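You operate a simulated robot arm through the tools that you are given. There is no shell and no other tool. Be economical: measure what you need, move in short steps, check, and stop when the job is done.

The job below is to be done with a simulated two-armed robot. You get a single attempt, and the scene is never put back.

Task
Open the head door and draw the yellow wedge back.
Fine: back off both wingnuts a quarter turn or more; leave the door open; the extruder stays locked out.

The check looks at the end state, three seconds after you hand in, the way a careful person would. Anything else that was tipped, shoved, dropped, spilled or broken makes it a failure.

Robot
Two 7-joint arms with fingered hands on one trunk that stands fixed in place. Base frame: the origin is at the foot of the trunk, x ahead of it, y to its left, z up. Lengths are in m, angles in degrees, forces in N, time in s.
The left shoulder is at [0.023, 0.092, 1.386], the right one opposite. With the tool pointing down near the work surface each hand reaches from about 0.26 to 0.54 m from the base axis, measured 20 degrees to its own side. Payload 2.1 kg a hand.
The tool frame of a hand sits at the grasp point between the pads (the TCP): z along the fingers, y along the line on which they close. The tips reach 0.02 m beyond it. Largest opening 0.068 m; the body of the gripper starts 0.023 m behind the TCP. The gripper is a hand of 5 fingers: y runs from the thumb to the fingers, the wrist lies at [-0.01, -0.079, -0.131] in the tool frame.
Orientation is that of the tool frame in the base frame, as a unit quaternion [w, x, y, z]. With the fingers straight down and the wrist toward the robot, the tool's x, y and z point along [0, 1, 0], [1, 0, 0] and [0, 0, -1] of the base frame.

Tools
- The arms move only by the tool nudge_tool. It takes "left_moves", "right_moves" or both (then of equal length, played together; a hand with none holds still); each is a list of rows, each a list of 2 entries, a list of its own where there are three numbers: the shift along the base's x, y, z in cm, then the turn, a rotation vector about the base's x, y, z in degrees. In form: [[[dx, dy, dz], [ax, ay, az]], ...]. A call has 1 to 20 rows; each row shifts and turns the commanded pose from where the row before left it. Rows are played at 5 a second. More than 0.05 m and 8.6 degrees between two rows, and nothing of the call is played. A pose out of reach is approached as far as the arm can. The call stops where the force on the tool passes 40 N (or 10 N more than at its start, if that is more) or the arm is blocked; 0.2 s more then pass. In this call time passes only in rows, and 0.2 s behind the last. The reply holds the time, the measured pose of the TCP, the force on the tool along the base axes, the opening and the grip force, in the units named above and with some noise, with the torque about the TCP (base axes, N m) and any sound that the robot's microphone picked up.
- Cameras (640 x 400 px; columns grow to the right, rows downward): "scene" is now at [0.0944, -0.0437, 1.5497]; the picture's right is [-0.49, -0.87, 0.00], its down [-0.41, 0.23, -0.88] and it looks along [0.77, -0.43, -0.47] (base axes); focal length 252 px, centre (320, 200). "left" rides on the left gripper at [-0.055, -0.058, -0.072] in its tool frame; the picture's right is [-0.57, -0.39, 0.73], its down [0.73, -0.64, 0.23] and it looks along [0.38, 0.66, 0.65] (tool axes); focal length 226 px, centre (320, 200). "right" rides on the right gripper at [0.054, -0.058, -0.072] in its tool frame; the picture's right is [-0.57, 0.39, -0.73], its down [-0.73, -0.64, 0.23] and it looks along [-0.38, 0.66, 0.65] (tool axes); focal length 226 px, centre (320, 200). There is no depth. A picture from a camera that has moved, and an enlarged one, comes with that camera's place and axes in the base frame and with its lens.
- camera(camera): a new picture of that camera. The clock stands still meanwhile.
- lift_body(by): slides the trunk up (or, below 0, down) by that many m; the arms and the scene camera ride with it, the base frame stays. It gives what a move gives, with no picture.
- curl_fingers(index, middle, ring, little, thumb_bend, thumb_turn, hand): sets how far each is bent, from 0 (flat) to 1 (curled in); at 0.3 the hand is open as for a grip, at 0.7 the pads meet at the TCP. One left out holds its place. A second passes; each finger stops where it meets its share of the squeeze, and holds until it gets a number again. It is the only way to open and close the hand. It gives what a move gives, with no picture; readings hold the bend of each and the force on index, middle, ring, little, thumb and palm. thumb_turn goes from beside the hand (0) to across from the fingers (1), as for a grip.
- pan_tilt(pan, tilt): turns the head with the scene camera to pan (to the left, within 86 degrees either way) and tilt (down, from -29 to 69), counted from straight ahead of the robot. It gives what a move gives.
- enlarge(camera, box): a new picture of the part [left, top, right, bottom] of that camera's present view, enlarged. The clock stands still meanwhile.
- sign_off(): hands the job in; it is judged then, once.

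Go step by step. Nothing tells you positions but the pictures and the camera data: compare them with the known pose of the tool, close in by small moves and look again before you grip or let go. The budget is 120 turns and 94 pictures, counting those below and the enlarged ones. Unless the task says otherwise, let go and move clear before handing in, and close with one line.

The tools are called after "Call:" as name(argument=value, ...) on one line, values as JSON. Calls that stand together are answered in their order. nudge_tool: Moves the arms, as the interface text tells. Its arguments: {"type":"object","properties":{"left_moves":{"type":"array","items":{"type":"array"}},"right_moves":{"type":"array","items":{"type":"array"}}},"required":[]} The other tools are called the same way: lift_body (by) slides the trunk up or down; curl_fingers (index, middle, ring, little, thumb_bend, thumb_turn, hand) moves the fingers one by one; pan_tilt (pan, tilt) turns the head that bears the scene camera; camera (camera) takes a picture; enlarge (camera, box) takes an enlarged picture of a part of a camera's view; sign_off () hands the job in.

At the start:

```text
clock: 0.0
left_eef_pos: [0.2937, -0.0542, 1.4244]
left_tcp_rot: [0.0, 0.707, 0.707, -0.001]
left_force: [-0.3, 0.7, 0.3]
left_wrist_torque: [0.04, -0.02, 0.03]
left_opening: 0.0675
left_gripper_force: 0.1
left_shape: jaw
left_bend: [0.3, 0.3, 0.3, 0.3, 0.3, 0.98]
left_finger forces: [0.0, 0.1, 0.0, 0.0, 0.0, 0.0]
right_eef_pos: [0.2258, -0.2686, 1.4384]
right_tcp_rot: [0.0, 0.707, 0.707, -0.001]
right_force: [-0.2, 0.2, -0.8]
right_wrist_torque: [-0.01, 0.0, 0.02]
right_opening: 0.0679
right_gripper_force: 0.0
right_shape: jaw
right_bend: [0.3, 0.3, 0.3, 0.3, 0.3, 0.98]
right_finger forces: [0.0, 0.1, 0.1, 0.0, 0.0, 0.1]
trunk travel left (down, up): [-0.625, 0.279]
head pan, tilt: [-29.0, 27.8]
```

scene: 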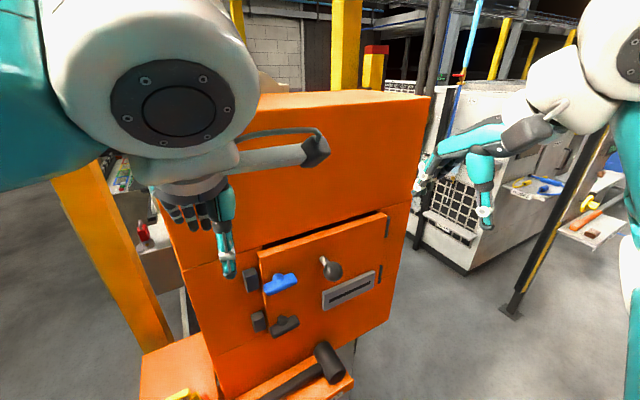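
right: 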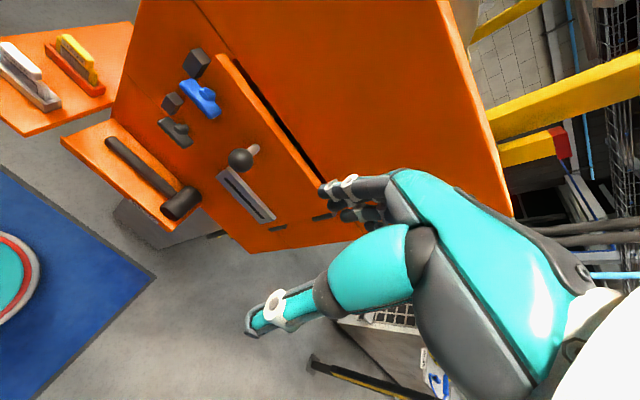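
left: 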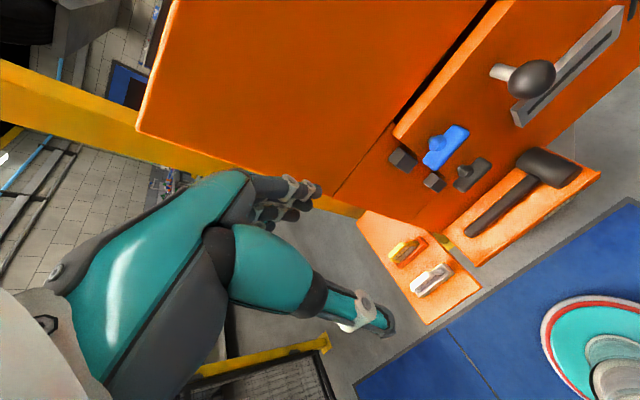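

I see an orange cabinet with a door carrying a blue and a dark wing nut, a ball knob and a slotted plate, plus shelves with a mallet and two small lever-like items. I look closer before moving.

Call:
enlarge(camera="scene", box=[140, 200, 420, 400])

Call:
enlarge(camera="left", box=[320, 0, 640, 340])

Call:
enlarge(camera="right", box=[0, 0, 360, 260])

Call:
pan_tilt(pan=-15, tilt=50)

Call:
camera(camera="scene")

```text
2.00 times, centred on (280, 300) of scene
camera zoom: at [0.0944, -0.0437, 1.5497], right [-0.49, -0.87, 0.0], down [-0.41, 0.23, -0.88], along [0.77, -0.43, -0.47], focal length 504 px, centre (400, 0)
```

zoom: 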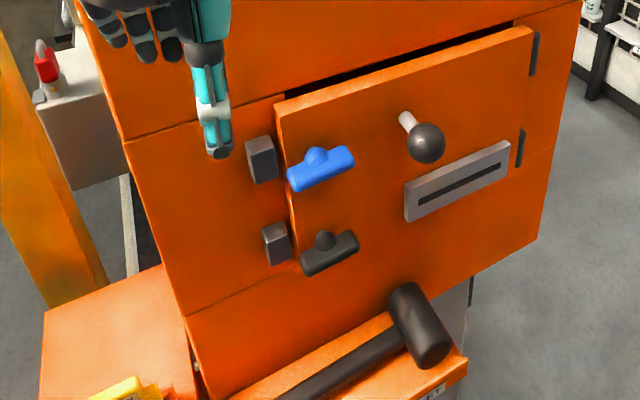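

```text
1.18 times, centred on (480, 170) of left
camera zoom: at [0.2348, -0.1096, 1.4955], right [-0.39, -0.57, -0.73], down [-0.64, 0.73, -0.23], along [0.66, 0.38, -0.65], focal length 266 px, centre (132, 235)
```

zoom: 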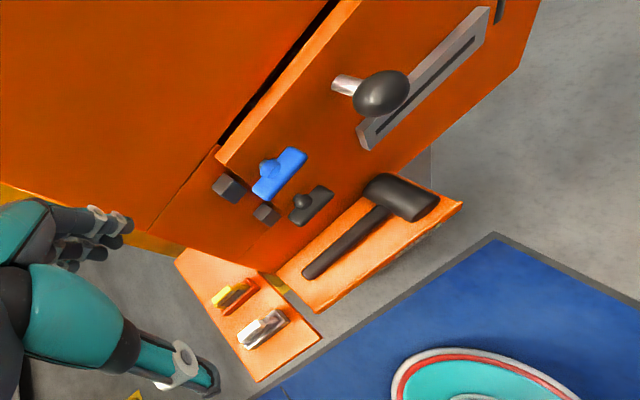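

```text
1.54 times, centred on (180, 130) of right
camera zoom: at [0.1679, -0.2138, 1.51], right [0.39, -0.57, 0.73], down [-0.64, -0.73, -0.23], along [0.66, -0.38, -0.65], focal length 348 px, centre (535, 308)
```

zoom: 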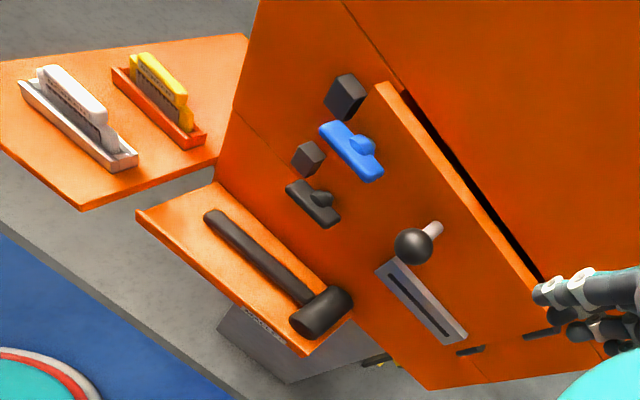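

```text
clock: 0.9
left_eef_pos: [0.2946, -0.0543, 1.4253]
left_tcp_rot: [0.0, 0.707, 0.707, 0.0]
left_force: [0.1, 0.1, 0.0]
left_wrist_torque: [-0.01, -0.02, 0.04]
left_opening: 0.0677
left_gripper_force: 0.0
left_shape: jaw
left_bend: [0.3, 0.3, 0.3, 0.3, 0.3, 0.98]
left_finger forces: [0.1, 0.0, 0.0, 0.0, 0.0, 0.0]
right_eef_pos: [0.2257, -0.2681, 1.4385]
right_tcp_rot: [0.0, 0.707, 0.707, 0.0]
right_force: [0.4, 0.9, 0.3]
right_wrist_torque: [0.01, 0.01, 0.01]
right_opening: 0.0677
right_gripper_force: 0.0
right_shape: jaw
right_bend: [0.3, 0.3, 0.3, 0.3, 0.3, 0.98]
right_finger forces: [0.0, 0.1, 0.0, 0.2, 0.0, 0.1]
trunk travel left (down, up): [-0.625, 0.279]
head pan, tilt: [-15.0, 50.0]
```

```text
87 pictures are left
camera scene: at [0.089, -0.0194, 1.5168], right [-0.26, -0.97, 0.0], down [-0.74, 0.2, -0.64], along [0.62, -0.17, -0.77], focal length 252 px, centre (320, 200)
```

scene: 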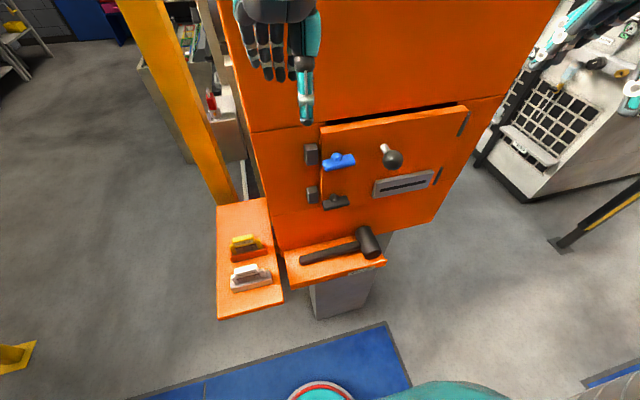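

The yellow wedge sits in an orange channel on the left shelf beside a white one. I zoom in on these and on the door hardware.

Call:
enlarge(camera="scene", box=[210, 190, 290, 320])

Call:
enlarge(camera="scene", box=[290, 90, 490, 225])

Call:
enlarge(camera="right", box=[0, 20, 140, 130])

Call:
enlarge(camera="scene", box=[140, 40, 260, 140])

```text
3.08 times, centred on (250, 255) of scene
camera zoom: at [0.089, -0.0194, 1.5168], right [-0.26, -0.97, 0.0], down [-0.74, 0.2, -0.64], along [0.62, -0.17, -0.77], focal length 776 px, centre (535, 31)
```

zoom: 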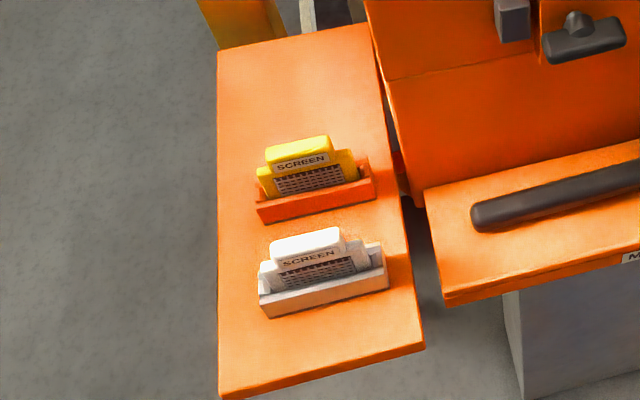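

```text
2.96 times, centred on (390, 158) of scene
camera zoom: at [0.089, -0.0194, 1.5168], right [-0.26, -0.97, 0.0], down [-0.74, 0.2, -0.64], along [0.62, -0.17, -0.77], focal length 747 px, centre (113, 326)
```

zoom: 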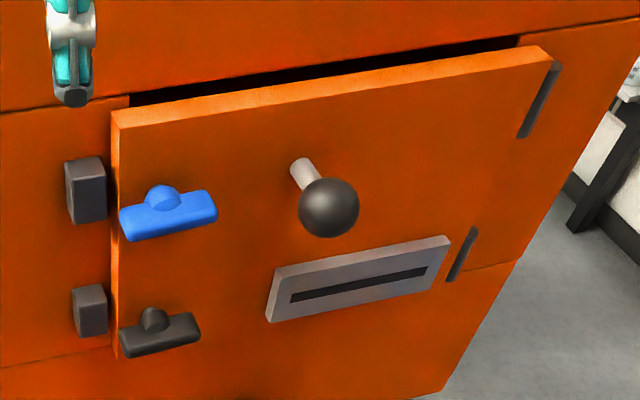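

```text
3.64 times, centred on (70, 75) of right
camera zoom: at [0.1679, -0.2138, 1.51], right [0.39, -0.57, 0.73], down [-0.64, -0.73, -0.23], along [0.66, -0.38, -0.65], focal length 822 px, centre (1229, 654)
```

zoom: 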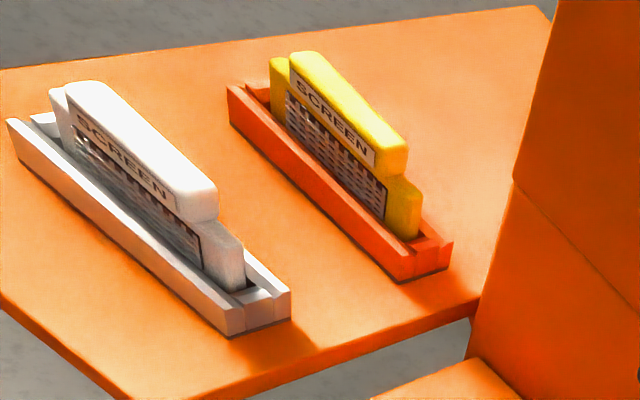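

```text
4.00 times, centred on (200, 90) of scene
camera zoom: at [0.089, -0.0194, 1.5168], right [-0.26, -0.97, 0.0], down [-0.74, 0.2, -0.64], along [0.62, -0.17, -0.77], focal length 1009 px, centre (800, 640)
```

zoom: 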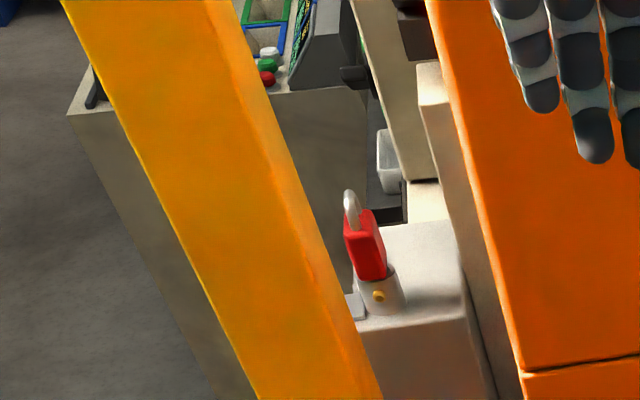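

The door face is at about x=0.43, hinged at y≈-0.39. I estimate the blue nut at (0.395,-0.137,1.226), the black one at (0.398,-0.136,1.112) and the ball knob at (0.377,-0.229,1.227). The shelf objects are screens, so the yellow wedge is presumably behind the door. I clear the left hand aside and point the right hand forward.

Call:
nudge_tool(left_moves=[[[0, 1.5, 0], [0, 0, 0]], [[0, 1.5, 0], [0, 0, 0]], [[0, 1.5, 0], [0, 0, 0]], [[0, 1.5, 0], [0, 0, 0]], [[0, 1.5, 0], [0, 0, 0]], [[0, 1.5, 0], [0, 0, 0]], [[0, 1.5, 0], [0, 0, 0]], [[0, 1.5, 0], [0, 0, 0]], [[0, 1.5, 0], [0, 0, 0]], [[0, 1.5, 0], [0, 0, 0]], [[0, 1.5, 0], [0, 0, 0]], [[0, 1.5, 0], [0, 0, 0]]], right_moves=[[[0.6, 0.8, -1.2], [0, -7.5, 0]], [[0.6, 0.8, -1.2], [0, -7.5, 0]], [[0.6, 0.8, -1.2], [0, -7.5, 0]], [[0.6, 0.8, -1.2], [0, -7.5, 0]], [[0.6, 0.8, -1.2], [0, -7.5, 0]], [[0.6, 0.8, -1.2], [0, -7.5, 0]], [[0.6, 0.8, -1.2], [0, -7.5, 0]], [[0.6, 0.8, -1.2], [0, -7.5, 0]], [[0.6, 0.8, -1.2], [0, -7.5, 0]], [[0.6, 0.8, -1.2], [0, -7.5, 0]], [[0.6, 0.8, -1.2], [0, -7.5, 0]], [[0.6, 0.8, -1.2], [0, -7.5, 0]]])

Call:
camera(camera="scene")

Call:
camera(camera="right")

```text
clock: 3.5
left_eef_pos: [0.2932, 0.1275, 1.4244]
left_tcp_rot: [0.0, 0.707, 0.707, -0.001]
left_force: [0.7, 0.3, 0.2]
left_wrist_torque: [-0.01, -0.03, -0.01]
left_opening: 0.068
left_gripper_force: 0.1
left_shape: jaw
left_bend: [0.3, 0.3, 0.3, 0.3, 0.3, 0.98]
left_finger forces: [0.1, 0.0, 0.1, 0.1, 0.1, 0.0]
right_eef_pos: [0.3428, -0.2126, 1.3184]
right_tcp_rot: [0.5, 0.5, 0.5, 0.5]
right_force: [-0.3, 0.4, 0.0]
right_wrist_torque: [0.01, 0.04, -0.02]
right_opening: 0.0678
right_gripper_force: 0.0
right_shape: jaw
right_bend: [0.3, 0.3, 0.3, 0.3, 0.3, 0.98]
right_finger forces: [0.1, 0.1, 0.0, 0.1, 0.0, 0.0]
right hand out of reach, approached as far as the arm can: row 4, 5, 6, 7
trunk travel left (down, up): [-0.625, 0.279]
head pan, tilt: [-15.0, 50.0]
```

```text
82 pictures are left
camera scene: at [0.0892, -0.0189, 1.5167], right [-0.26, -0.97, 0.0], down [-0.74, 0.2, -0.64], along [0.62, -0.17, -0.77], focal length 252 px, centre (320, 200)
```

scene: 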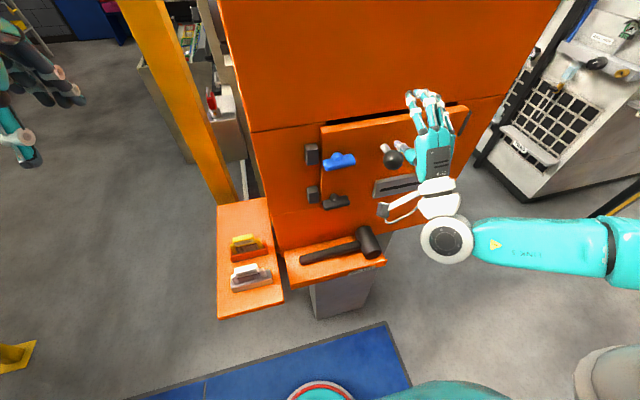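

```text
81 pictures are left
camera right: at [0.2719, -0.1592, 1.26], right [-0.73, -0.57, 0.39], down [0.23, -0.73, -0.64], along [0.65, -0.38, 0.66], focal length 226 px, centre (320, 200)
```

right: 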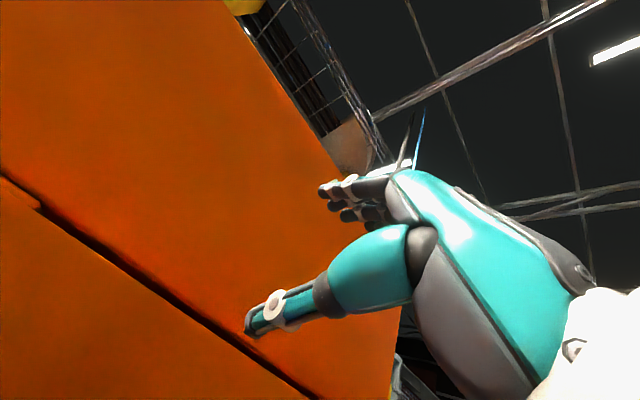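

The hand now points forward with the thumb below. I back it off a little, bring it in line with the blue nut and look.

Call:
nudge_tool(right_moves=[[[-2, 0, 0], [0, 0, 0]], [[0, 2.5, 0], [0, 0, 0]], [[0, 2.5, 0], [0, 0, 0]], [[0, 2.5, -1], [0, 0, 0]], [[0, 0, -2.2], [0, 0, 0]], [[0, 0, -2.2], [0, 0, 0]], [[0, 0, -2.2], [0, 0, 0]], [[0, 0, -1.6], [0, 0, 0]]])

Call:
pan_tilt(pan=-20, tilt=35)

Call:
camera(camera="scene")

Call:
camera(camera="right")

Call:
camera(camera="left")

```text
clock: 5.3
left_eef_pos: [0.2929, 0.127, 1.4237]
left_tcp_rot: [-0.001, 0.707, 0.707, -0.002]
left_force: [0.5, 0.1, 0.3]
left_wrist_torque: [0.01, 0.0, 0.02]
left_opening: 0.0675
left_gripper_force: 0.1
left_shape: jaw
left_bend: [0.3, 0.3, 0.3, 0.3, 0.3, 0.98]
left_finger forces: [0.1, 0.0, 0.0, 0.0, 0.0, 0.1]
right_eef_pos: [0.3224, -0.139, 1.2255]
right_tcp_rot: [0.5, 0.5, 0.5, 0.5]
right_force: [0.2, 0.6, -0.6]
right_wrist_torque: [0.0, 0.0, -0.01]
right_opening: 0.0679
right_gripper_force: 0.1
right_shape: jaw
right_bend: [0.3, 0.3, 0.3, 0.3, 0.3, 0.98]
right_finger forces: [0.1, 0.0, 0.0, 0.1, 0.0, 0.0]
trunk travel left (down, up): [-0.625, 0.279]
head pan, tilt: [-15.0, 50.0]
```

```text
clock: 6.0
left_eef_pos: [0.2936, 0.1264, 1.4247]
left_tcp_rot: [-0.001, 0.707, 0.707, 0.0]
left_force: [0.9, 0.6, -0.9]
left_wrist_torque: [-0.02, 0.0, 0.02]
left_opening: 0.0678
left_gripper_force: 0.0
left_shape: jaw
left_bend: [0.3, 0.3, 0.3, 0.3, 0.3, 0.98]
left_finger forces: [0.0, 0.0, 0.0, 0.0, 0.1, 0.0]
right_eef_pos: [0.3229, -0.1394, 1.2261]
right_tcp_rot: [0.501, 0.5, 0.5, 0.5]
right_force: [-0.4, -0.1, 0.4]
right_wrist_torque: [-0.01, 0.04, 0.01]
right_opening: 0.0676
right_gripper_force: 0.0
right_shape: jaw
right_bend: [0.3, 0.3, 0.3, 0.3, 0.3, 0.98]
right_finger forces: [0.0, 0.0, 0.0, 0.0, 0.0, 0.0]
trunk travel left (down, up): [-0.625, 0.279]
head pan, tilt: [-20.0, 35.0]
```

```text
80 pictures are left
camera scene: at [0.0974, -0.0293, 1.5384], right [-0.34, -0.94, 0.0], down [-0.54, 0.2, -0.82], along [0.77, -0.28, -0.57], focal length 252 px, centre (320, 200)
```

scene: 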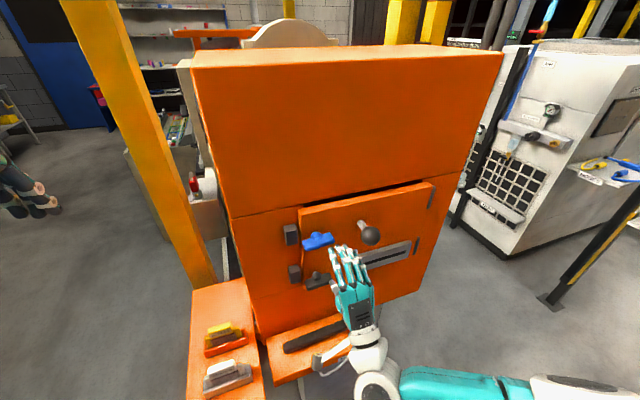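

```text
79 pictures are left
camera right: at [0.2512, -0.0852, 1.1675], right [-0.73, -0.57, 0.39], down [0.23, -0.73, -0.64], along [0.65, -0.38, 0.66], focal length 226 px, centre (320, 200)
```

right: 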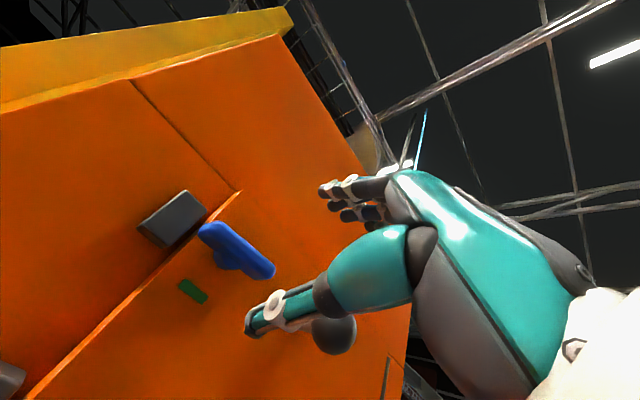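

```text
78 pictures are left
camera left: at [0.2343, 0.0711, 1.4958], right [-0.39, -0.57, -0.73], down [-0.64, 0.73, -0.23], along [0.66, 0.38, -0.65], focal length 226 px, centre (320, 200)
```

left: 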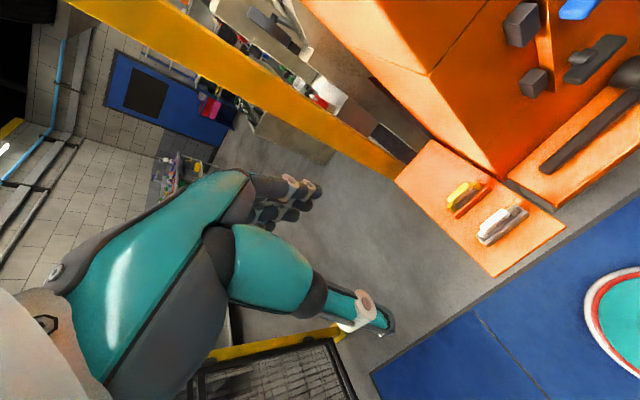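

The right-hand camera confirms the blue wing at about (0.395,-0.136,1.224). I zoom in on it and on the green mark below.

Call:
enlarge(camera="right", box=[120, 170, 300, 320])

Call:
enlarge(camera="scene", box=[270, 190, 450, 310])

```text
2.67 times, centred on (210, 245) of right
camera zoom: at [0.2512, -0.0852, 1.1675], right [-0.73, -0.57, 0.39], down [0.23, -0.73, -0.64], along [0.65, -0.38, 0.66], focal length 603 px, centre (613, 80)
```

zoom: 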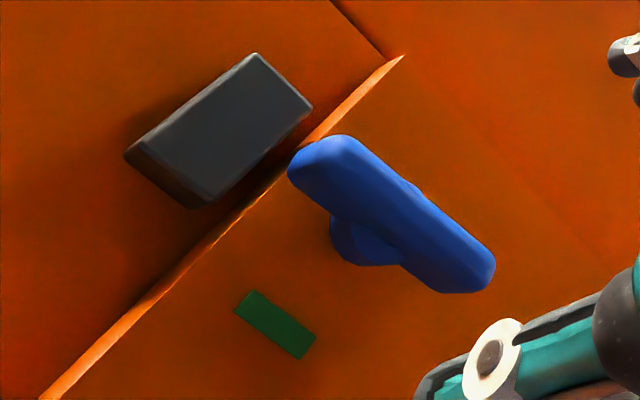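

```text
3.33 times, centred on (360, 250) of scene
camera zoom: at [0.0974, -0.0293, 1.5384], right [-0.34, -0.94, 0.0], down [-0.54, 0.2, -0.82], along [0.77, -0.28, -0.57], focal length 841 px, centre (187, 33)
```

zoom: 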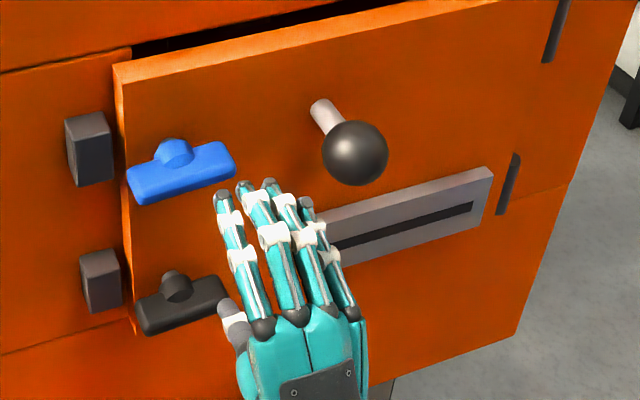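

Approach: the wing bar goes between thumb (below) and fingers (above). Moving forward 7 cm.

Call:
nudge_tool(right_moves=[[[1.5, 0.05, 0], [0, 0, 0]], [[1.5, 0.05, -0.1], [0, 0, 0]], [[1.5, 0.05, -0.1], [0, 0, 0]], [[1.5, 0.05, 0], [0, 0, 0]], [[0.8, 0, 0], [0, 0, 0]]])

Call:
enlarge(camera="scene", box=[270, 190, 450, 310])

Call:
camera(camera="right")

```text
clock: 7.2
left_eef_pos: [0.2939, 0.1262, 1.4244]
left_tcp_rot: [-0.001, 0.707, 0.707, 0.0]
left_force: [-0.1, 0.6, -0.2]
left_wrist_torque: [0.0, -0.02, 0.02]
left_opening: 0.0674
left_gripper_force: 0.0
left_shape: jaw
left_bend: [0.3, 0.3, 0.3, 0.3, 0.3, 0.98]
left_finger forces: [0.1, 0.0, 0.0, 0.0, 0.0, 0.0]
right_eef_pos: [0.3916, -0.1368, 1.2254]
right_tcp_rot: [0.5, 0.5, 0.5, 0.5]
right_force: [0.0, -0.2, 0.2]
right_wrist_torque: [0.02, 0.0, 0.03]
right_opening: 0.0676
right_gripper_force: 0.1
right_shape: jaw
right_bend: [0.3, 0.3, 0.3, 0.3, 0.3, 0.98]
right_finger forces: [0.0, 0.0, 0.0, 0.0, 0.0, 0.0]
trunk travel left (down, up): [-0.625, 0.279]
head pan, tilt: [-20.0, 35.0]
```

```text
3.33 times, centred on (360, 250) of scene
camera zoom: at [0.0975, -0.0293, 1.5384], right [-0.34, -0.94, 0.0], down [-0.54, 0.2, -0.82], along [0.77, -0.28, -0.57], focal length 841 px, centre (187, 33)
```

zoom: 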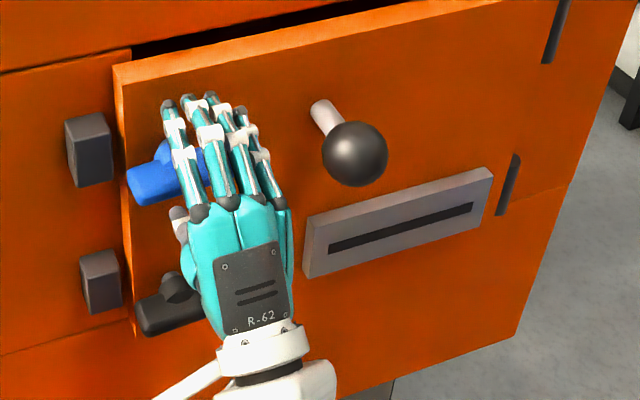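

```text
74 pictures are left
camera right: at [0.3193, -0.0834, 1.1668], right [-0.73, -0.57, 0.39], down [0.23, -0.73, -0.64], along [0.65, -0.38, 0.66], focal length 226 px, centre (320, 200)
```

right: 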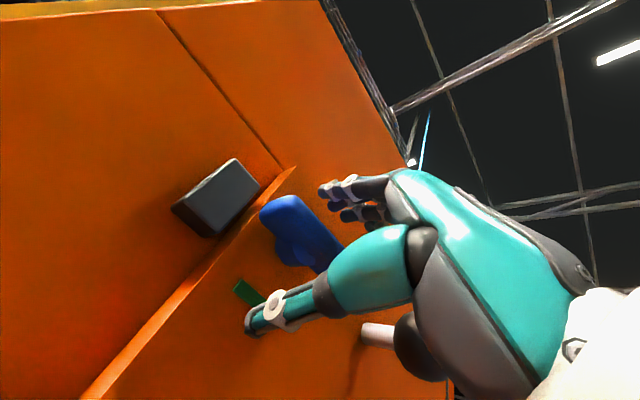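

The wing bar is between thumb and fingers. I close the hand on it.

Call:
curl_fingers(hand="right", index=0.7, middle=0.7, ring=0.7, little=0.7, thumb_bend=0.7)

Call:
enlarge(camera="scene", box=[270, 190, 450, 310])

Call:
camera(camera="right")

```text
clock: 8.2
left_eef_pos: [0.2926, 0.1268, 1.4238]
left_tcp_rot: [0.0, 0.707, 0.708, -0.001]
left_force: [0.4, -0.9, 0.4]
left_wrist_torque: [-0.04, 0.01, -0.01]
left_opening: 0.0676
left_gripper_force: 0.1
left_shape: jaw
left_bend: [0.3, 0.3, 0.3, 0.3, 0.3, 0.98]
left_finger forces: [0.0, 0.0, 0.0, 0.1, 0.0, 0.0]
right_eef_pos: [0.3908, -0.1372, 1.2254]
right_tcp_rot: [0.501, 0.5, 0.499, 0.501]
right_force: [1.3, -2.2, 7.6]
right_wrist_torque: [-0.08, -0.06, 0.01]
right_opening: 0.0117
right_gripper_force: 6.8
right_shape: fingers
right_bend: [0.61, 0.65, 0.65, 0.67, 0.59, 0.97]
right_finger forces: [4.1, 2.7, 2.4, 1.5, 3.6, 0.0]
trunk travel left (down, up): [-0.625, 0.279]
head pan, tilt: [-20.0, 35.0]
```

```text
3.33 times, centred on (360, 250) of scene
camera zoom: at [0.0971, -0.0295, 1.5385], right [-0.34, -0.94, 0.0], down [-0.54, 0.2, -0.82], along [0.77, -0.28, -0.57], focal length 841 px, centre (187, 33)
```

zoom: 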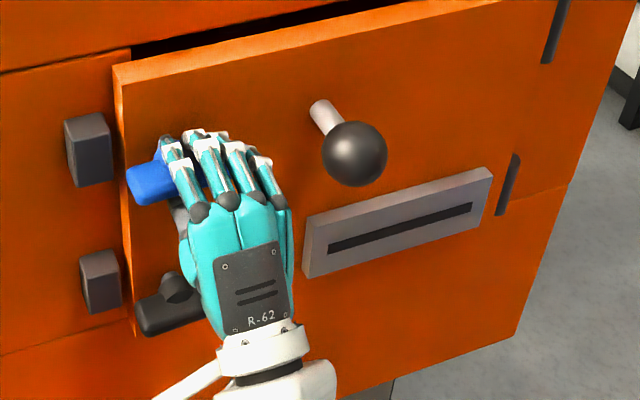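

```text
72 pictures are left
camera right: at [0.319, -0.0836, 1.1671], right [-0.73, -0.57, 0.39], down [0.23, -0.73, -0.64], along [0.65, -0.38, 0.66], focal length 226 px, centre (320, 200)
```

right: 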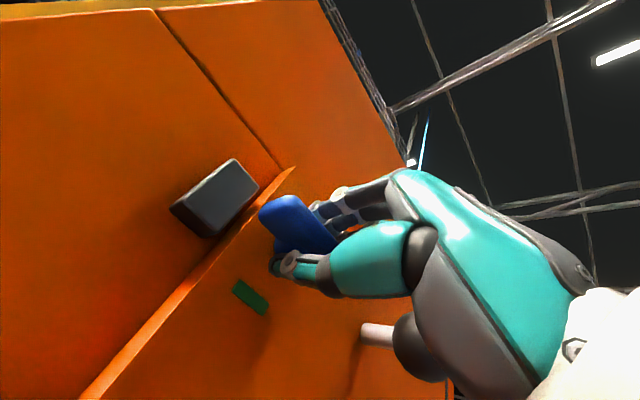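

A firm grip. I try a first 24° counter-clockwise (about -x).

Call:
nudge_tool(right_moves=[[[0, 0, 0], [-6, 0, 0]], [[0, 0, 0], [-6, 0, 0]], [[0, 0, 0], [-6, 0, 0]], [[0, 0, 0], [-6, 0, 0]]])

Call:
enlarge(camera="scene", box=[270, 190, 450, 310])

```text
clock: 9.2
left_eef_pos: [0.2922, 0.1255, 1.4243]
left_tcp_rot: [-0.001, 0.707, 0.707, 0.001]
left_force: [0.3, 0.3, 0.2]
left_wrist_torque: [-0.03, 0.0, 0.01]
left_opening: 0.0676
left_gripper_force: 0.1
left_shape: jaw
left_bend: [0.3, 0.3, 0.3, 0.3, 0.3, 0.98]
left_finger forces: [0.1, 0.1, 0.1, 0.0, 0.0, 0.0]
right_eef_pos: [0.3893, -0.1374, 1.2243]
right_tcp_rot: [0.593, 0.385, 0.593, 0.385]
right_force: [-1.4, -5.2, 5.3]
right_wrist_torque: [0.06, -0.09, -0.08]
right_opening: 0.0105
right_gripper_force: 7.2
right_shape: fingers
right_bend: [0.59, 0.65, 0.7, 0.7, 0.63, 0.95]
right_finger forces: [3.3, 7.9, 0.0, 0.0, 2.7, 0.1]
trunk travel left (down, up): [-0.625, 0.279]
head pan, tilt: [-20.0, 35.0]
```

```text
3.33 times, centred on (360, 250) of scene
camera zoom: at [0.0967, -0.0303, 1.5385], right [-0.34, -0.94, 0.0], down [-0.54, 0.2, -0.82], along [0.77, -0.28, -0.57], focal length 841 px, centre (187, 33)
```

zoom: 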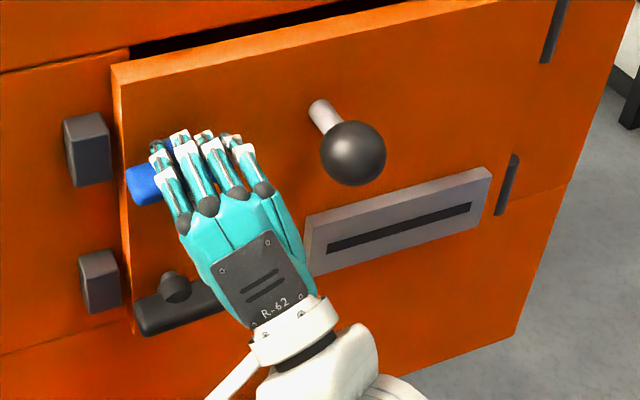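

The ring and little fingers lost contact, so the hand may have slipped around the bar. Checking with the hand camera.

Call:
enlarge(camera="right", box=[160, 100, 420, 320])

```text
1.82 times, centred on (290, 210) of right
camera zoom: at [0.3187, -0.113, 1.1494], right [-0.73, -0.36, 0.58], down [0.23, -0.93, -0.29], along [0.65, -0.07, 0.76], focal length 411 px, centre (374, 182)
```

zoom: 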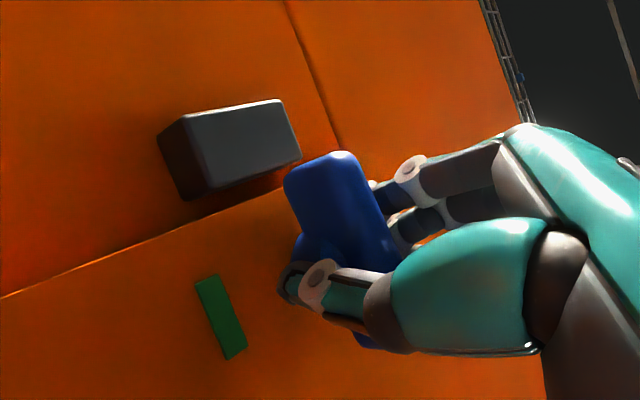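

The bar is still parallel to the green strip, so the nut did not turn: friction beats the pad squeeze. I will let go, back off, and push the wing end with the stiff side of a pointing index finger instead.

Call:
curl_fingers(hand="right", index=0.3, middle=0.3, ring=0.3, little=0.3, thumb_bend=0.3)

Call:
nudge_tool(right_moves=[[[-2, 0, 0], [0, 0, 0]], [[-2, 0, 0], [0, 0, 0]], [[-2, 0, 0], [0, 0, 0]], [[-2, 0, 0], [0, 0, 0]], [[-1, 0, 0], [-8, 0, 0]], [[-1, 0, 0], [-8, 0, 0]], [[0, 0, 0], [-8, 0, 0]], [[0, 0, 0], [-8, 0, 0]], [[0, 0, 0], [-8, 0, 0]], [[0, 0, 0], [-8, 0, 0]], [[0, 0, 0], [-8, 0, 0]], [[0, 0, 0], [-8, 0, 0]], [[0, 0, 0], [-2, 0, 0]]])

Call:
curl_fingers(hand="right", index=0.3, middle=1, ring=1, little=1, thumb_turn=0, thumb_bend=0.3)

Call:
camera(camera="scene")

Call:
camera(camera="right")

```text
clock: 10.2
left_eef_pos: [0.2937, 0.1262, 1.4245]
left_tcp_rot: [-0.001, 0.707, 0.707, 0.0]
left_force: [0.1, 0.2, -0.6]
left_wrist_torque: [0.03, 0.0, -0.01]
left_opening: 0.0676
left_gripper_force: 0.0
left_shape: jaw
left_bend: [0.3, 0.3, 0.3, 0.3, 0.3, 0.98]
left_finger forces: [0.1, 0.0, 0.0, 0.0, 0.1, 0.2]
right_eef_pos: [0.3907, -0.1374, 1.2247]
right_tcp_rot: [0.593, 0.385, 0.593, 0.385]
right_force: [0.0, 0.5, 0.1]
right_wrist_torque: [-0.01, 0.01, -0.03]
right_opening: 0.0622
right_gripper_force: 0.1
right_shape: fingers
right_bend: [0.3, 0.3, 0.3, 0.3, 0.3, 0.98]
right_finger forces: [0.0, 0.1, 0.0, 0.0, 0.0, 0.0]
trunk travel left (down, up): [-0.625, 0.279]
head pan, tilt: [-20.0, 35.0]
```

```text
clock: 13.0
left_eef_pos: [0.2937, 0.1261, 1.4251]
left_tcp_rot: [-0.001, 0.707, 0.707, -0.001]
left_force: [0.2, 0.0, -0.3]
left_wrist_torque: [-0.01, 0.02, 0.01]
left_opening: 0.0678
left_gripper_force: 0.1
left_shape: jaw
left_bend: [0.3, 0.3, 0.3, 0.3, 0.3, 0.98]
left_finger forces: [0.0, 0.0, 0.1, 0.0, 0.1, 0.1]
right_eef_pos: [0.2899, -0.1367, 1.2239]
right_tcp_rot: [0.707, 0.0, 0.707, -0.001]
right_force: [0.6, -0.3, 1.1]
right_wrist_torque: [0.0, 0.02, -0.01]
right_opening: 0.0618
right_gripper_force: 0.0
right_shape: fingers
right_bend: [0.3, 0.3, 0.3, 0.3, 0.3, 0.98]
right_finger forces: [0.1, 0.0, 0.1, 0.0, 0.1, 0.0]
trunk travel left (down, up): [-0.625, 0.279]
head pan, tilt: [-20.0, 35.0]
```

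```text
clock: 14.0
left_eef_pos: [0.294, 0.1267, 1.4239]
left_tcp_rot: [0.0, 0.706, 0.708, -0.001]
left_force: [0.0, -0.3, 0.2]
left_wrist_torque: [-0.02, 0.0, -0.01]
left_opening: 0.0676
left_gripper_force: 0.0
left_shape: jaw
left_bend: [0.3, 0.3, 0.3, 0.3, 0.3, 0.98]
left_finger forces: [0.1, 0.0, 0.0, 0.0, 0.0, 0.0]
right_eef_pos: [0.2913, -0.136, 1.2237]
right_tcp_rot: [0.707, -0.001, 0.707, 0.0]
right_force: [-0.2, -0.4, 0.0]
right_wrist_torque: [0.02, 0.0, 0.02]
right_opening: 0.0884
right_gripper_force: 0.0
right_shape: fingers
right_bend: [0.3, 1.0, 1.0, 1.0, 0.3, 0.0]
right_finger forces: [0.0, 0.0, 0.1, 0.0, 0.1, 0.0]
trunk travel left (down, up): [-0.625, 0.279]
head pan, tilt: [-20.0, 35.0]
```

```text
69 pictures are left
camera scene: at [0.0973, -0.0294, 1.5384], right [-0.34, -0.94, 0.0], down [-0.54, 0.2, -0.82], along [0.77, -0.28, -0.57], focal length 252 px, centre (320, 200)
```

scene: 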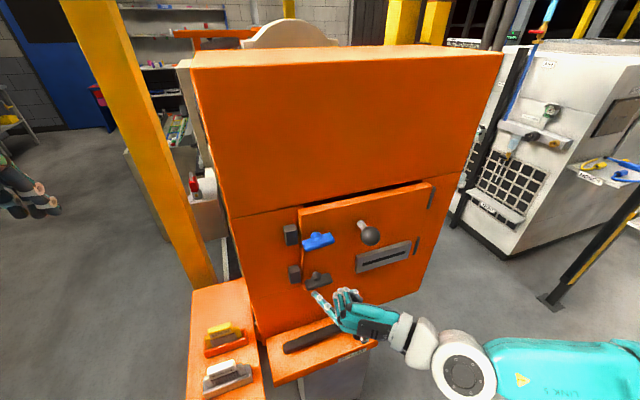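

```text
68 pictures are left
camera right: at [0.2189, -0.1958, 1.1698], right [-0.73, 0.39, 0.57], down [0.23, -0.64, 0.73], along [0.65, 0.66, 0.38], focal length 226 px, centre (320, 200)
```

right: 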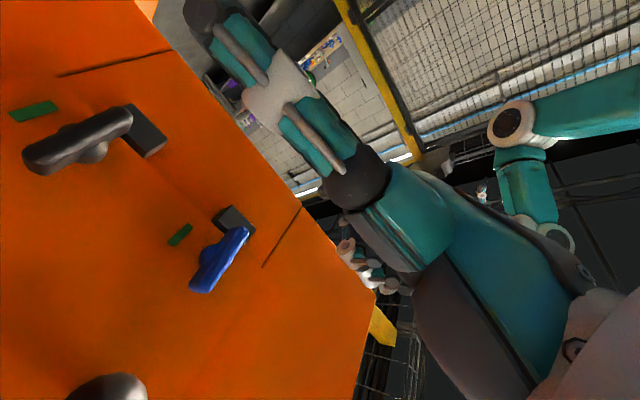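

The hand points with its index low. I zoom to locate the index tip against the TCP.

Call:
enlarge(camera="scene", box=[280, 220, 400, 350])

Call:
enlarge(camera="right", box=[180, 0, 440, 310])

Call:
camera(camera="left")

```text
3.08 times, centred on (340, 285) of scene
camera zoom: at [0.0973, -0.0294, 1.5384], right [-0.34, -0.94, 0.0], down [-0.54, 0.2, -0.82], along [0.77, -0.28, -0.57], focal length 776 px, centre (258, -62)
```

zoom: 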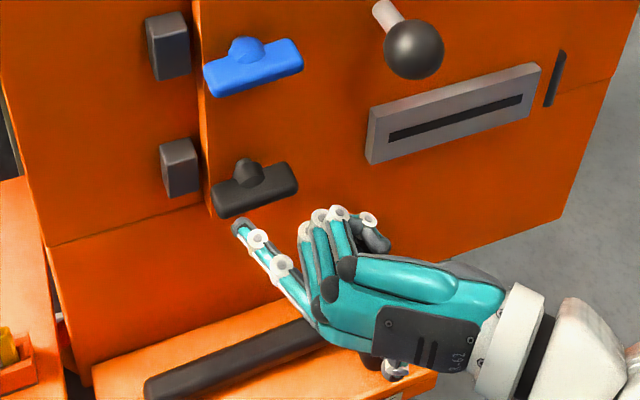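

```text
1.29 times, centred on (310, 155) of right
camera zoom: at [0.2189, -0.1958, 1.1698], right [-0.73, 0.39, 0.57], down [0.23, -0.64, 0.73], along [0.65, 0.66, 0.38], focal length 292 px, centre (333, 258)
```

zoom: 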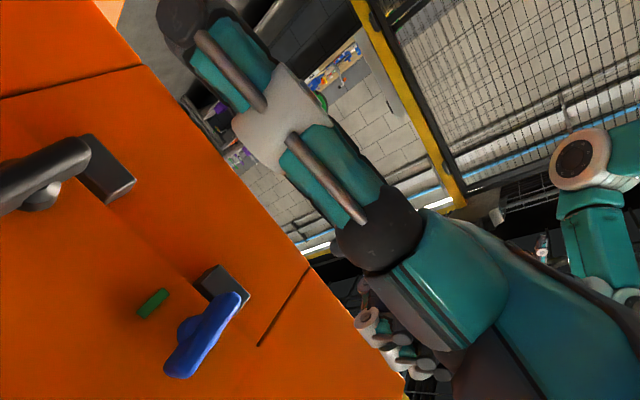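

```text
65 pictures are left
camera left: at [0.2343, 0.071, 1.4959], right [-0.39, -0.57, -0.73], down [-0.64, 0.73, -0.23], along [0.66, 0.38, -0.65], focal length 226 px, centre (320, 200)
```

left: 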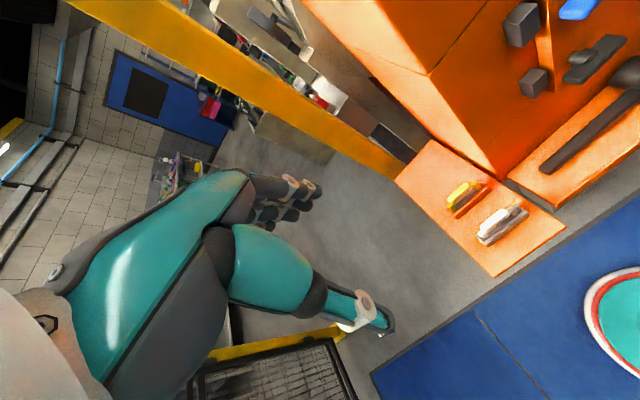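

The index tip is about (+0.02,+0.039,-0.006) from the TCP, but the curled knuckles are only 2 cm behind it. I straighten the index for more reach and look again.

Call:
curl_fingers(hand="right", index=0.05, thumb_bend=0.6)

Call:
enlarge(camera="scene", box=[280, 220, 400, 350])

Call:
camera(camera="right")

```text
clock: 15.0
left_eef_pos: [0.2944, 0.1265, 1.4248]
left_tcp_rot: [-0.001, 0.707, 0.707, -0.001]
left_force: [0.1, -0.1, 0.8]
left_wrist_torque: [-0.01, 0.01, -0.02]
left_opening: 0.0677
left_gripper_force: 0.2
left_shape: jaw
left_bend: [0.3, 0.3, 0.3, 0.3, 0.3, 0.98]
left_finger forces: [0.0, 0.0, 0.1, 0.0, 0.0, 0.1]
right_eef_pos: [0.2906, -0.1374, 1.2237]
right_tcp_rot: [0.707, 0.0, 0.707, 0.0]
right_force: [0.0, -0.3, -0.1]
right_wrist_torque: [0.0, -0.01, -0.04]
right_opening: 0.0715
right_gripper_force: 0.0
right_shape: fingers
right_bend: [0.05, 1.0, 1.0, 1.0, 0.6, 0.0]
right_finger forces: [0.1, 0.1, 0.0, 0.1, 0.0, 0.0]
trunk travel left (down, up): [-0.625, 0.279]
head pan, tilt: [-20.0, 35.0]
```

```text
3.08 times, centred on (340, 285) of scene
camera zoom: at [0.0974, -0.0294, 1.5384], right [-0.34, -0.94, 0.0], down [-0.54, 0.2, -0.82], along [0.77, -0.28, -0.57], focal length 776 px, centre (258, -62)
```

zoom: 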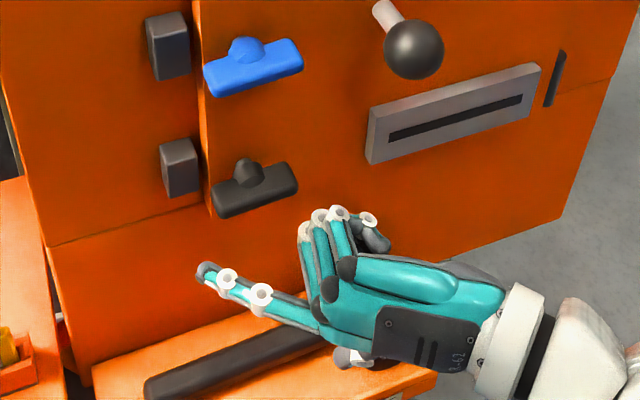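

```text
63 pictures are left
camera right: at [0.2189, -0.1958, 1.1698], right [-0.73, 0.39, 0.57], down [0.23, -0.64, 0.73], along [0.65, 0.66, 0.38], focal length 226 px, centre (320, 200)
```

right: 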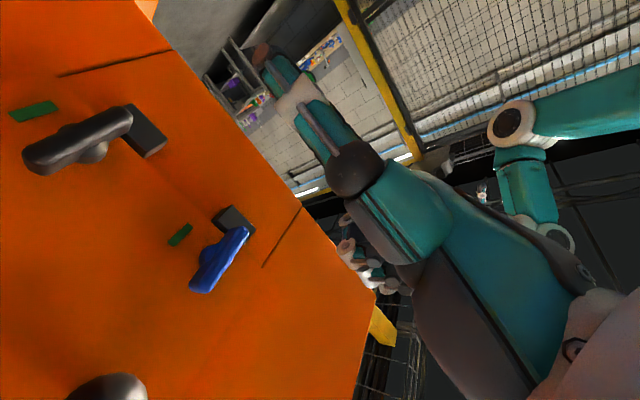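

Straightened, the index slants toward +y, so I yaw the hand by -45° to point it straight at the door. I also raise it above the wing's left end.

Call:
nudge_tool(right_moves=[[[0, -0.3, 0.8], [0, 0, -7.5]], [[0, -0.3, 0.8], [0, 0, -7.5]], [[0, -0.3, 0.8], [0, 0, -7.5]], [[0, -0.3, 0.8], [0, 0, -7.5]], [[0, -0.4, 0.8], [0, 0, -7.5]], [[0, -0.4, 0.5], [0, 0, -7.5]]])

Call:
enlarge(camera="scene", box=[280, 210, 420, 330])

Call:
camera(camera="right")

```text
clock: 16.4
left_eef_pos: [0.2926, 0.1255, 1.4241]
left_tcp_rot: [-0.001, 0.707, 0.707, -0.001]
left_force: [0.1, -0.8, 0.3]
left_wrist_torque: [-0.02, 0.02, 0.01]
left_opening: 0.0677
left_gripper_force: 0.0
left_shape: jaw
left_bend: [0.3, 0.3, 0.3, 0.3, 0.3, 0.98]
left_finger forces: [0.0, 0.0, 0.1, 0.0, 0.0, 0.0]
right_eef_pos: [0.3032, -0.1563, 1.2565]
right_tcp_rot: [0.653, 0.271, 0.653, -0.272]
right_force: [0.0, 0.2, 0.5]
right_wrist_torque: [-0.01, 0.02, -0.02]
right_opening: 0.0713
right_gripper_force: 0.0
right_shape: fingers
right_bend: [0.05, 1.0, 1.0, 1.0, 0.6, 0.0]
right_finger forces: [0.0, 0.1, 0.0, 0.0, 0.0, 0.0]
right hand out of reach, approached as far as the arm can: row 3, 4, 5
trunk travel left (down, up): [-0.625, 0.279]
head pan, tilt: [-20.0, 35.0]
```

```text
3.33 times, centred on (350, 270) of scene
camera zoom: at [0.0974, -0.029, 1.5384], right [-0.34, -0.94, 0.0], down [-0.54, 0.2, -0.82], along [0.77, -0.28, -0.57], focal length 841 px, centre (220, -33)
```

zoom: 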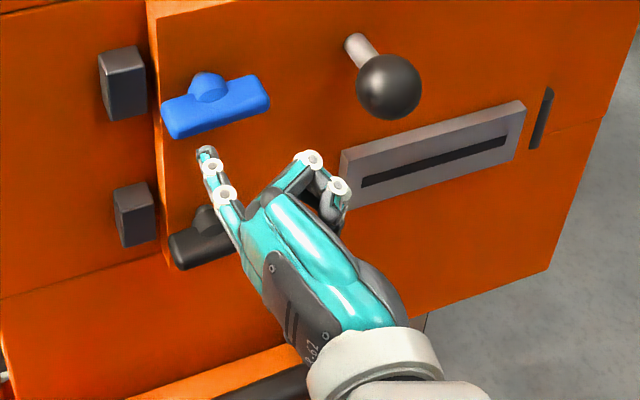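

```text
61 pictures are left
camera right: at [0.2111, -0.1481, 1.2024], right [-0.24, 0.79, 0.57], down [-0.29, -0.61, 0.73], along [0.93, 0.01, 0.38], focal length 226 px, centre (320, 200)
```

right: 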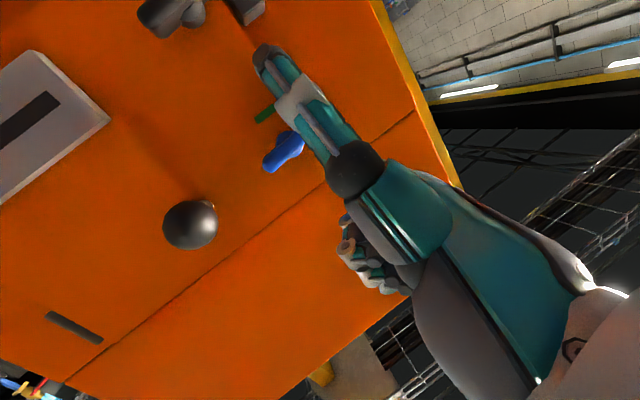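

The tip is at about (0.351,-0.114,1.249), as computed. Now I go forward 5 cm above the left wing end.

Call:
nudge_tool(right_moves=[[[0, 0, 0.5], [0, 0, 0]], [[1.5, 0, 0], [0, 0, 0]], [[1.5, 0, 0], [0, 0, 0]], [[1.5, 0, 0], [0, 0, 0]], [[0.7, 0, 0], [0, 0, 0]]])

Call:
enlarge(camera="scene", box=[280, 200, 400, 300])

Call:
camera(camera="right")

```text
clock: 17.6
left_eef_pos: [0.2935, 0.1258, 1.4247]
left_tcp_rot: [0.0, 0.707, 0.707, -0.001]
left_force: [-0.4, 0.0, 0.0]
left_wrist_torque: [0.02, -0.01, 0.01]
left_opening: 0.0674
left_gripper_force: 0.1
left_shape: jaw
left_bend: [0.3, 0.3, 0.3, 0.3, 0.3, 0.98]
left_finger forces: [0.0, 0.0, 0.1, 0.0, 0.0, 0.1]
right_eef_pos: [0.3547, -0.1571, 1.2625]
right_tcp_rot: [0.653, 0.271, 0.653, -0.271]
right_force: [0.5, 0.0, -0.2]
right_wrist_torque: [0.04, 0.0, -0.01]
right_opening: 0.0712
right_gripper_force: 0.1
right_shape: fingers
right_bend: [0.05, 1.0, 1.0, 1.0, 0.6, 0.0]
right_finger forces: [0.0, 0.1, 0.0, 0.0, 0.0, 0.0]
trunk travel left (down, up): [-0.625, 0.279]
head pan, tilt: [-20.0, 35.0]
```

```text
4.00 times, centred on (340, 250) of scene
camera zoom: at [0.0974, -0.0293, 1.5384], right [-0.34, -0.94, 0.0], down [-0.54, 0.2, -0.82], along [0.77, -0.28, -0.57], focal length 1009 px, centre (240, 0)
```

zoom: 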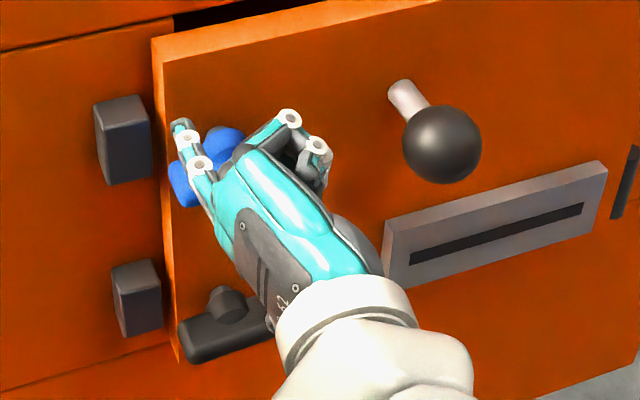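

```text
59 pictures are left
camera right: at [0.2633, -0.1485, 1.2074], right [-0.24, 0.79, 0.57], down [-0.29, -0.61, 0.73], along [0.93, 0.01, 0.38], focal length 226 px, centre (320, 200)
```

right: 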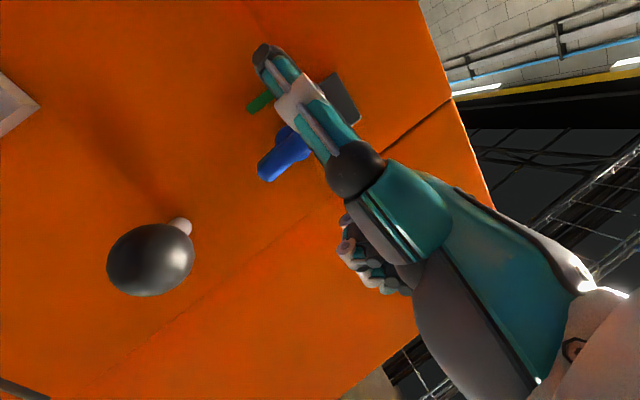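

The index lies over the left wing end. I push it down along an arc and watch the force.

Call:
nudge_tool(right_moves=[[[0, 0, -0.7], [0, 0, 0]], [[0, 0, -0.7], [0, 0, 0]], [[0.0, 0.2, -0.4], [0, 0, 0]], [[0, 0.15, -0.4], [0, 0, 0]], [[0, 0.06, -0.44], [0, 0, 0]], [[0, 0, -0.44], [0, 0, 0]]])

Call:
enlarge(camera="scene", box=[280, 200, 400, 300])

Call:
camera(camera="right")

```text
clock: 19.0
left_eef_pos: [0.2926, 0.1249, 1.4236]
left_tcp_rot: [0.0, 0.707, 0.707, -0.001]
left_force: [0.2, -0.7, 0.8]
left_wrist_torque: [0.02, 0.01, 0.01]
left_opening: 0.0672
left_gripper_force: 0.0
left_shape: jaw
left_bend: [0.3, 0.3, 0.3, 0.3, 0.3, 0.98]
left_finger forces: [0.1, 0.1, 0.0, 0.0, 0.0, 0.0]
right_eef_pos: [0.3553, -0.1534, 1.2324]
right_tcp_rot: [0.653, 0.27, 0.653, -0.271]
right_force: [-0.4, 0.2, 1.8]
right_wrist_torque: [0.05, -0.04, 0.02]
right_opening: 0.0727
right_gripper_force: 0.6
right_shape: fingers
right_bend: [0.05, 1.0, 1.0, 1.0, 0.6, 0.0]
right_finger forces: [1.3, 0.1, 0.0, 0.1, 0.1, 0.1]
trunk travel left (down, up): [-0.625, 0.279]
head pan, tilt: [-20.0, 35.0]
```

```text
4.00 times, centred on (340, 250) of scene
camera zoom: at [0.0973, -0.0294, 1.5384], right [-0.34, -0.94, 0.0], down [-0.54, 0.2, -0.82], along [0.77, -0.28, -0.57], focal length 1009 px, centre (240, 0)
```

zoom: 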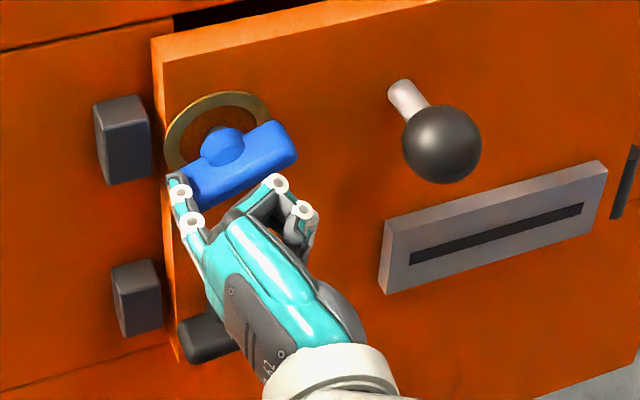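

```text
57 pictures are left
camera right: at [0.2626, -0.1442, 1.1767], right [-0.24, 0.79, 0.57], down [-0.29, -0.61, 0.73], along [0.93, 0.01, 0.38], focal length 226 px, centre (320, 200)
```

right: 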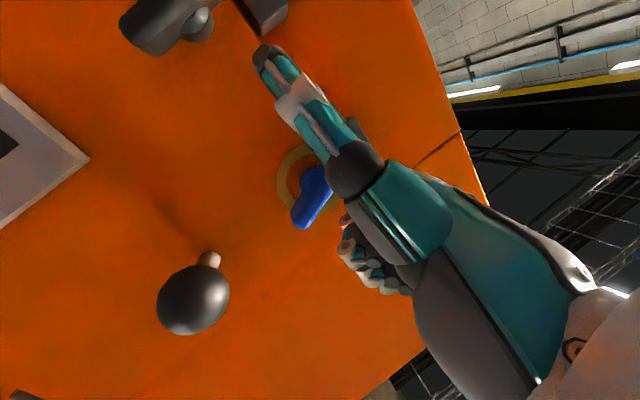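

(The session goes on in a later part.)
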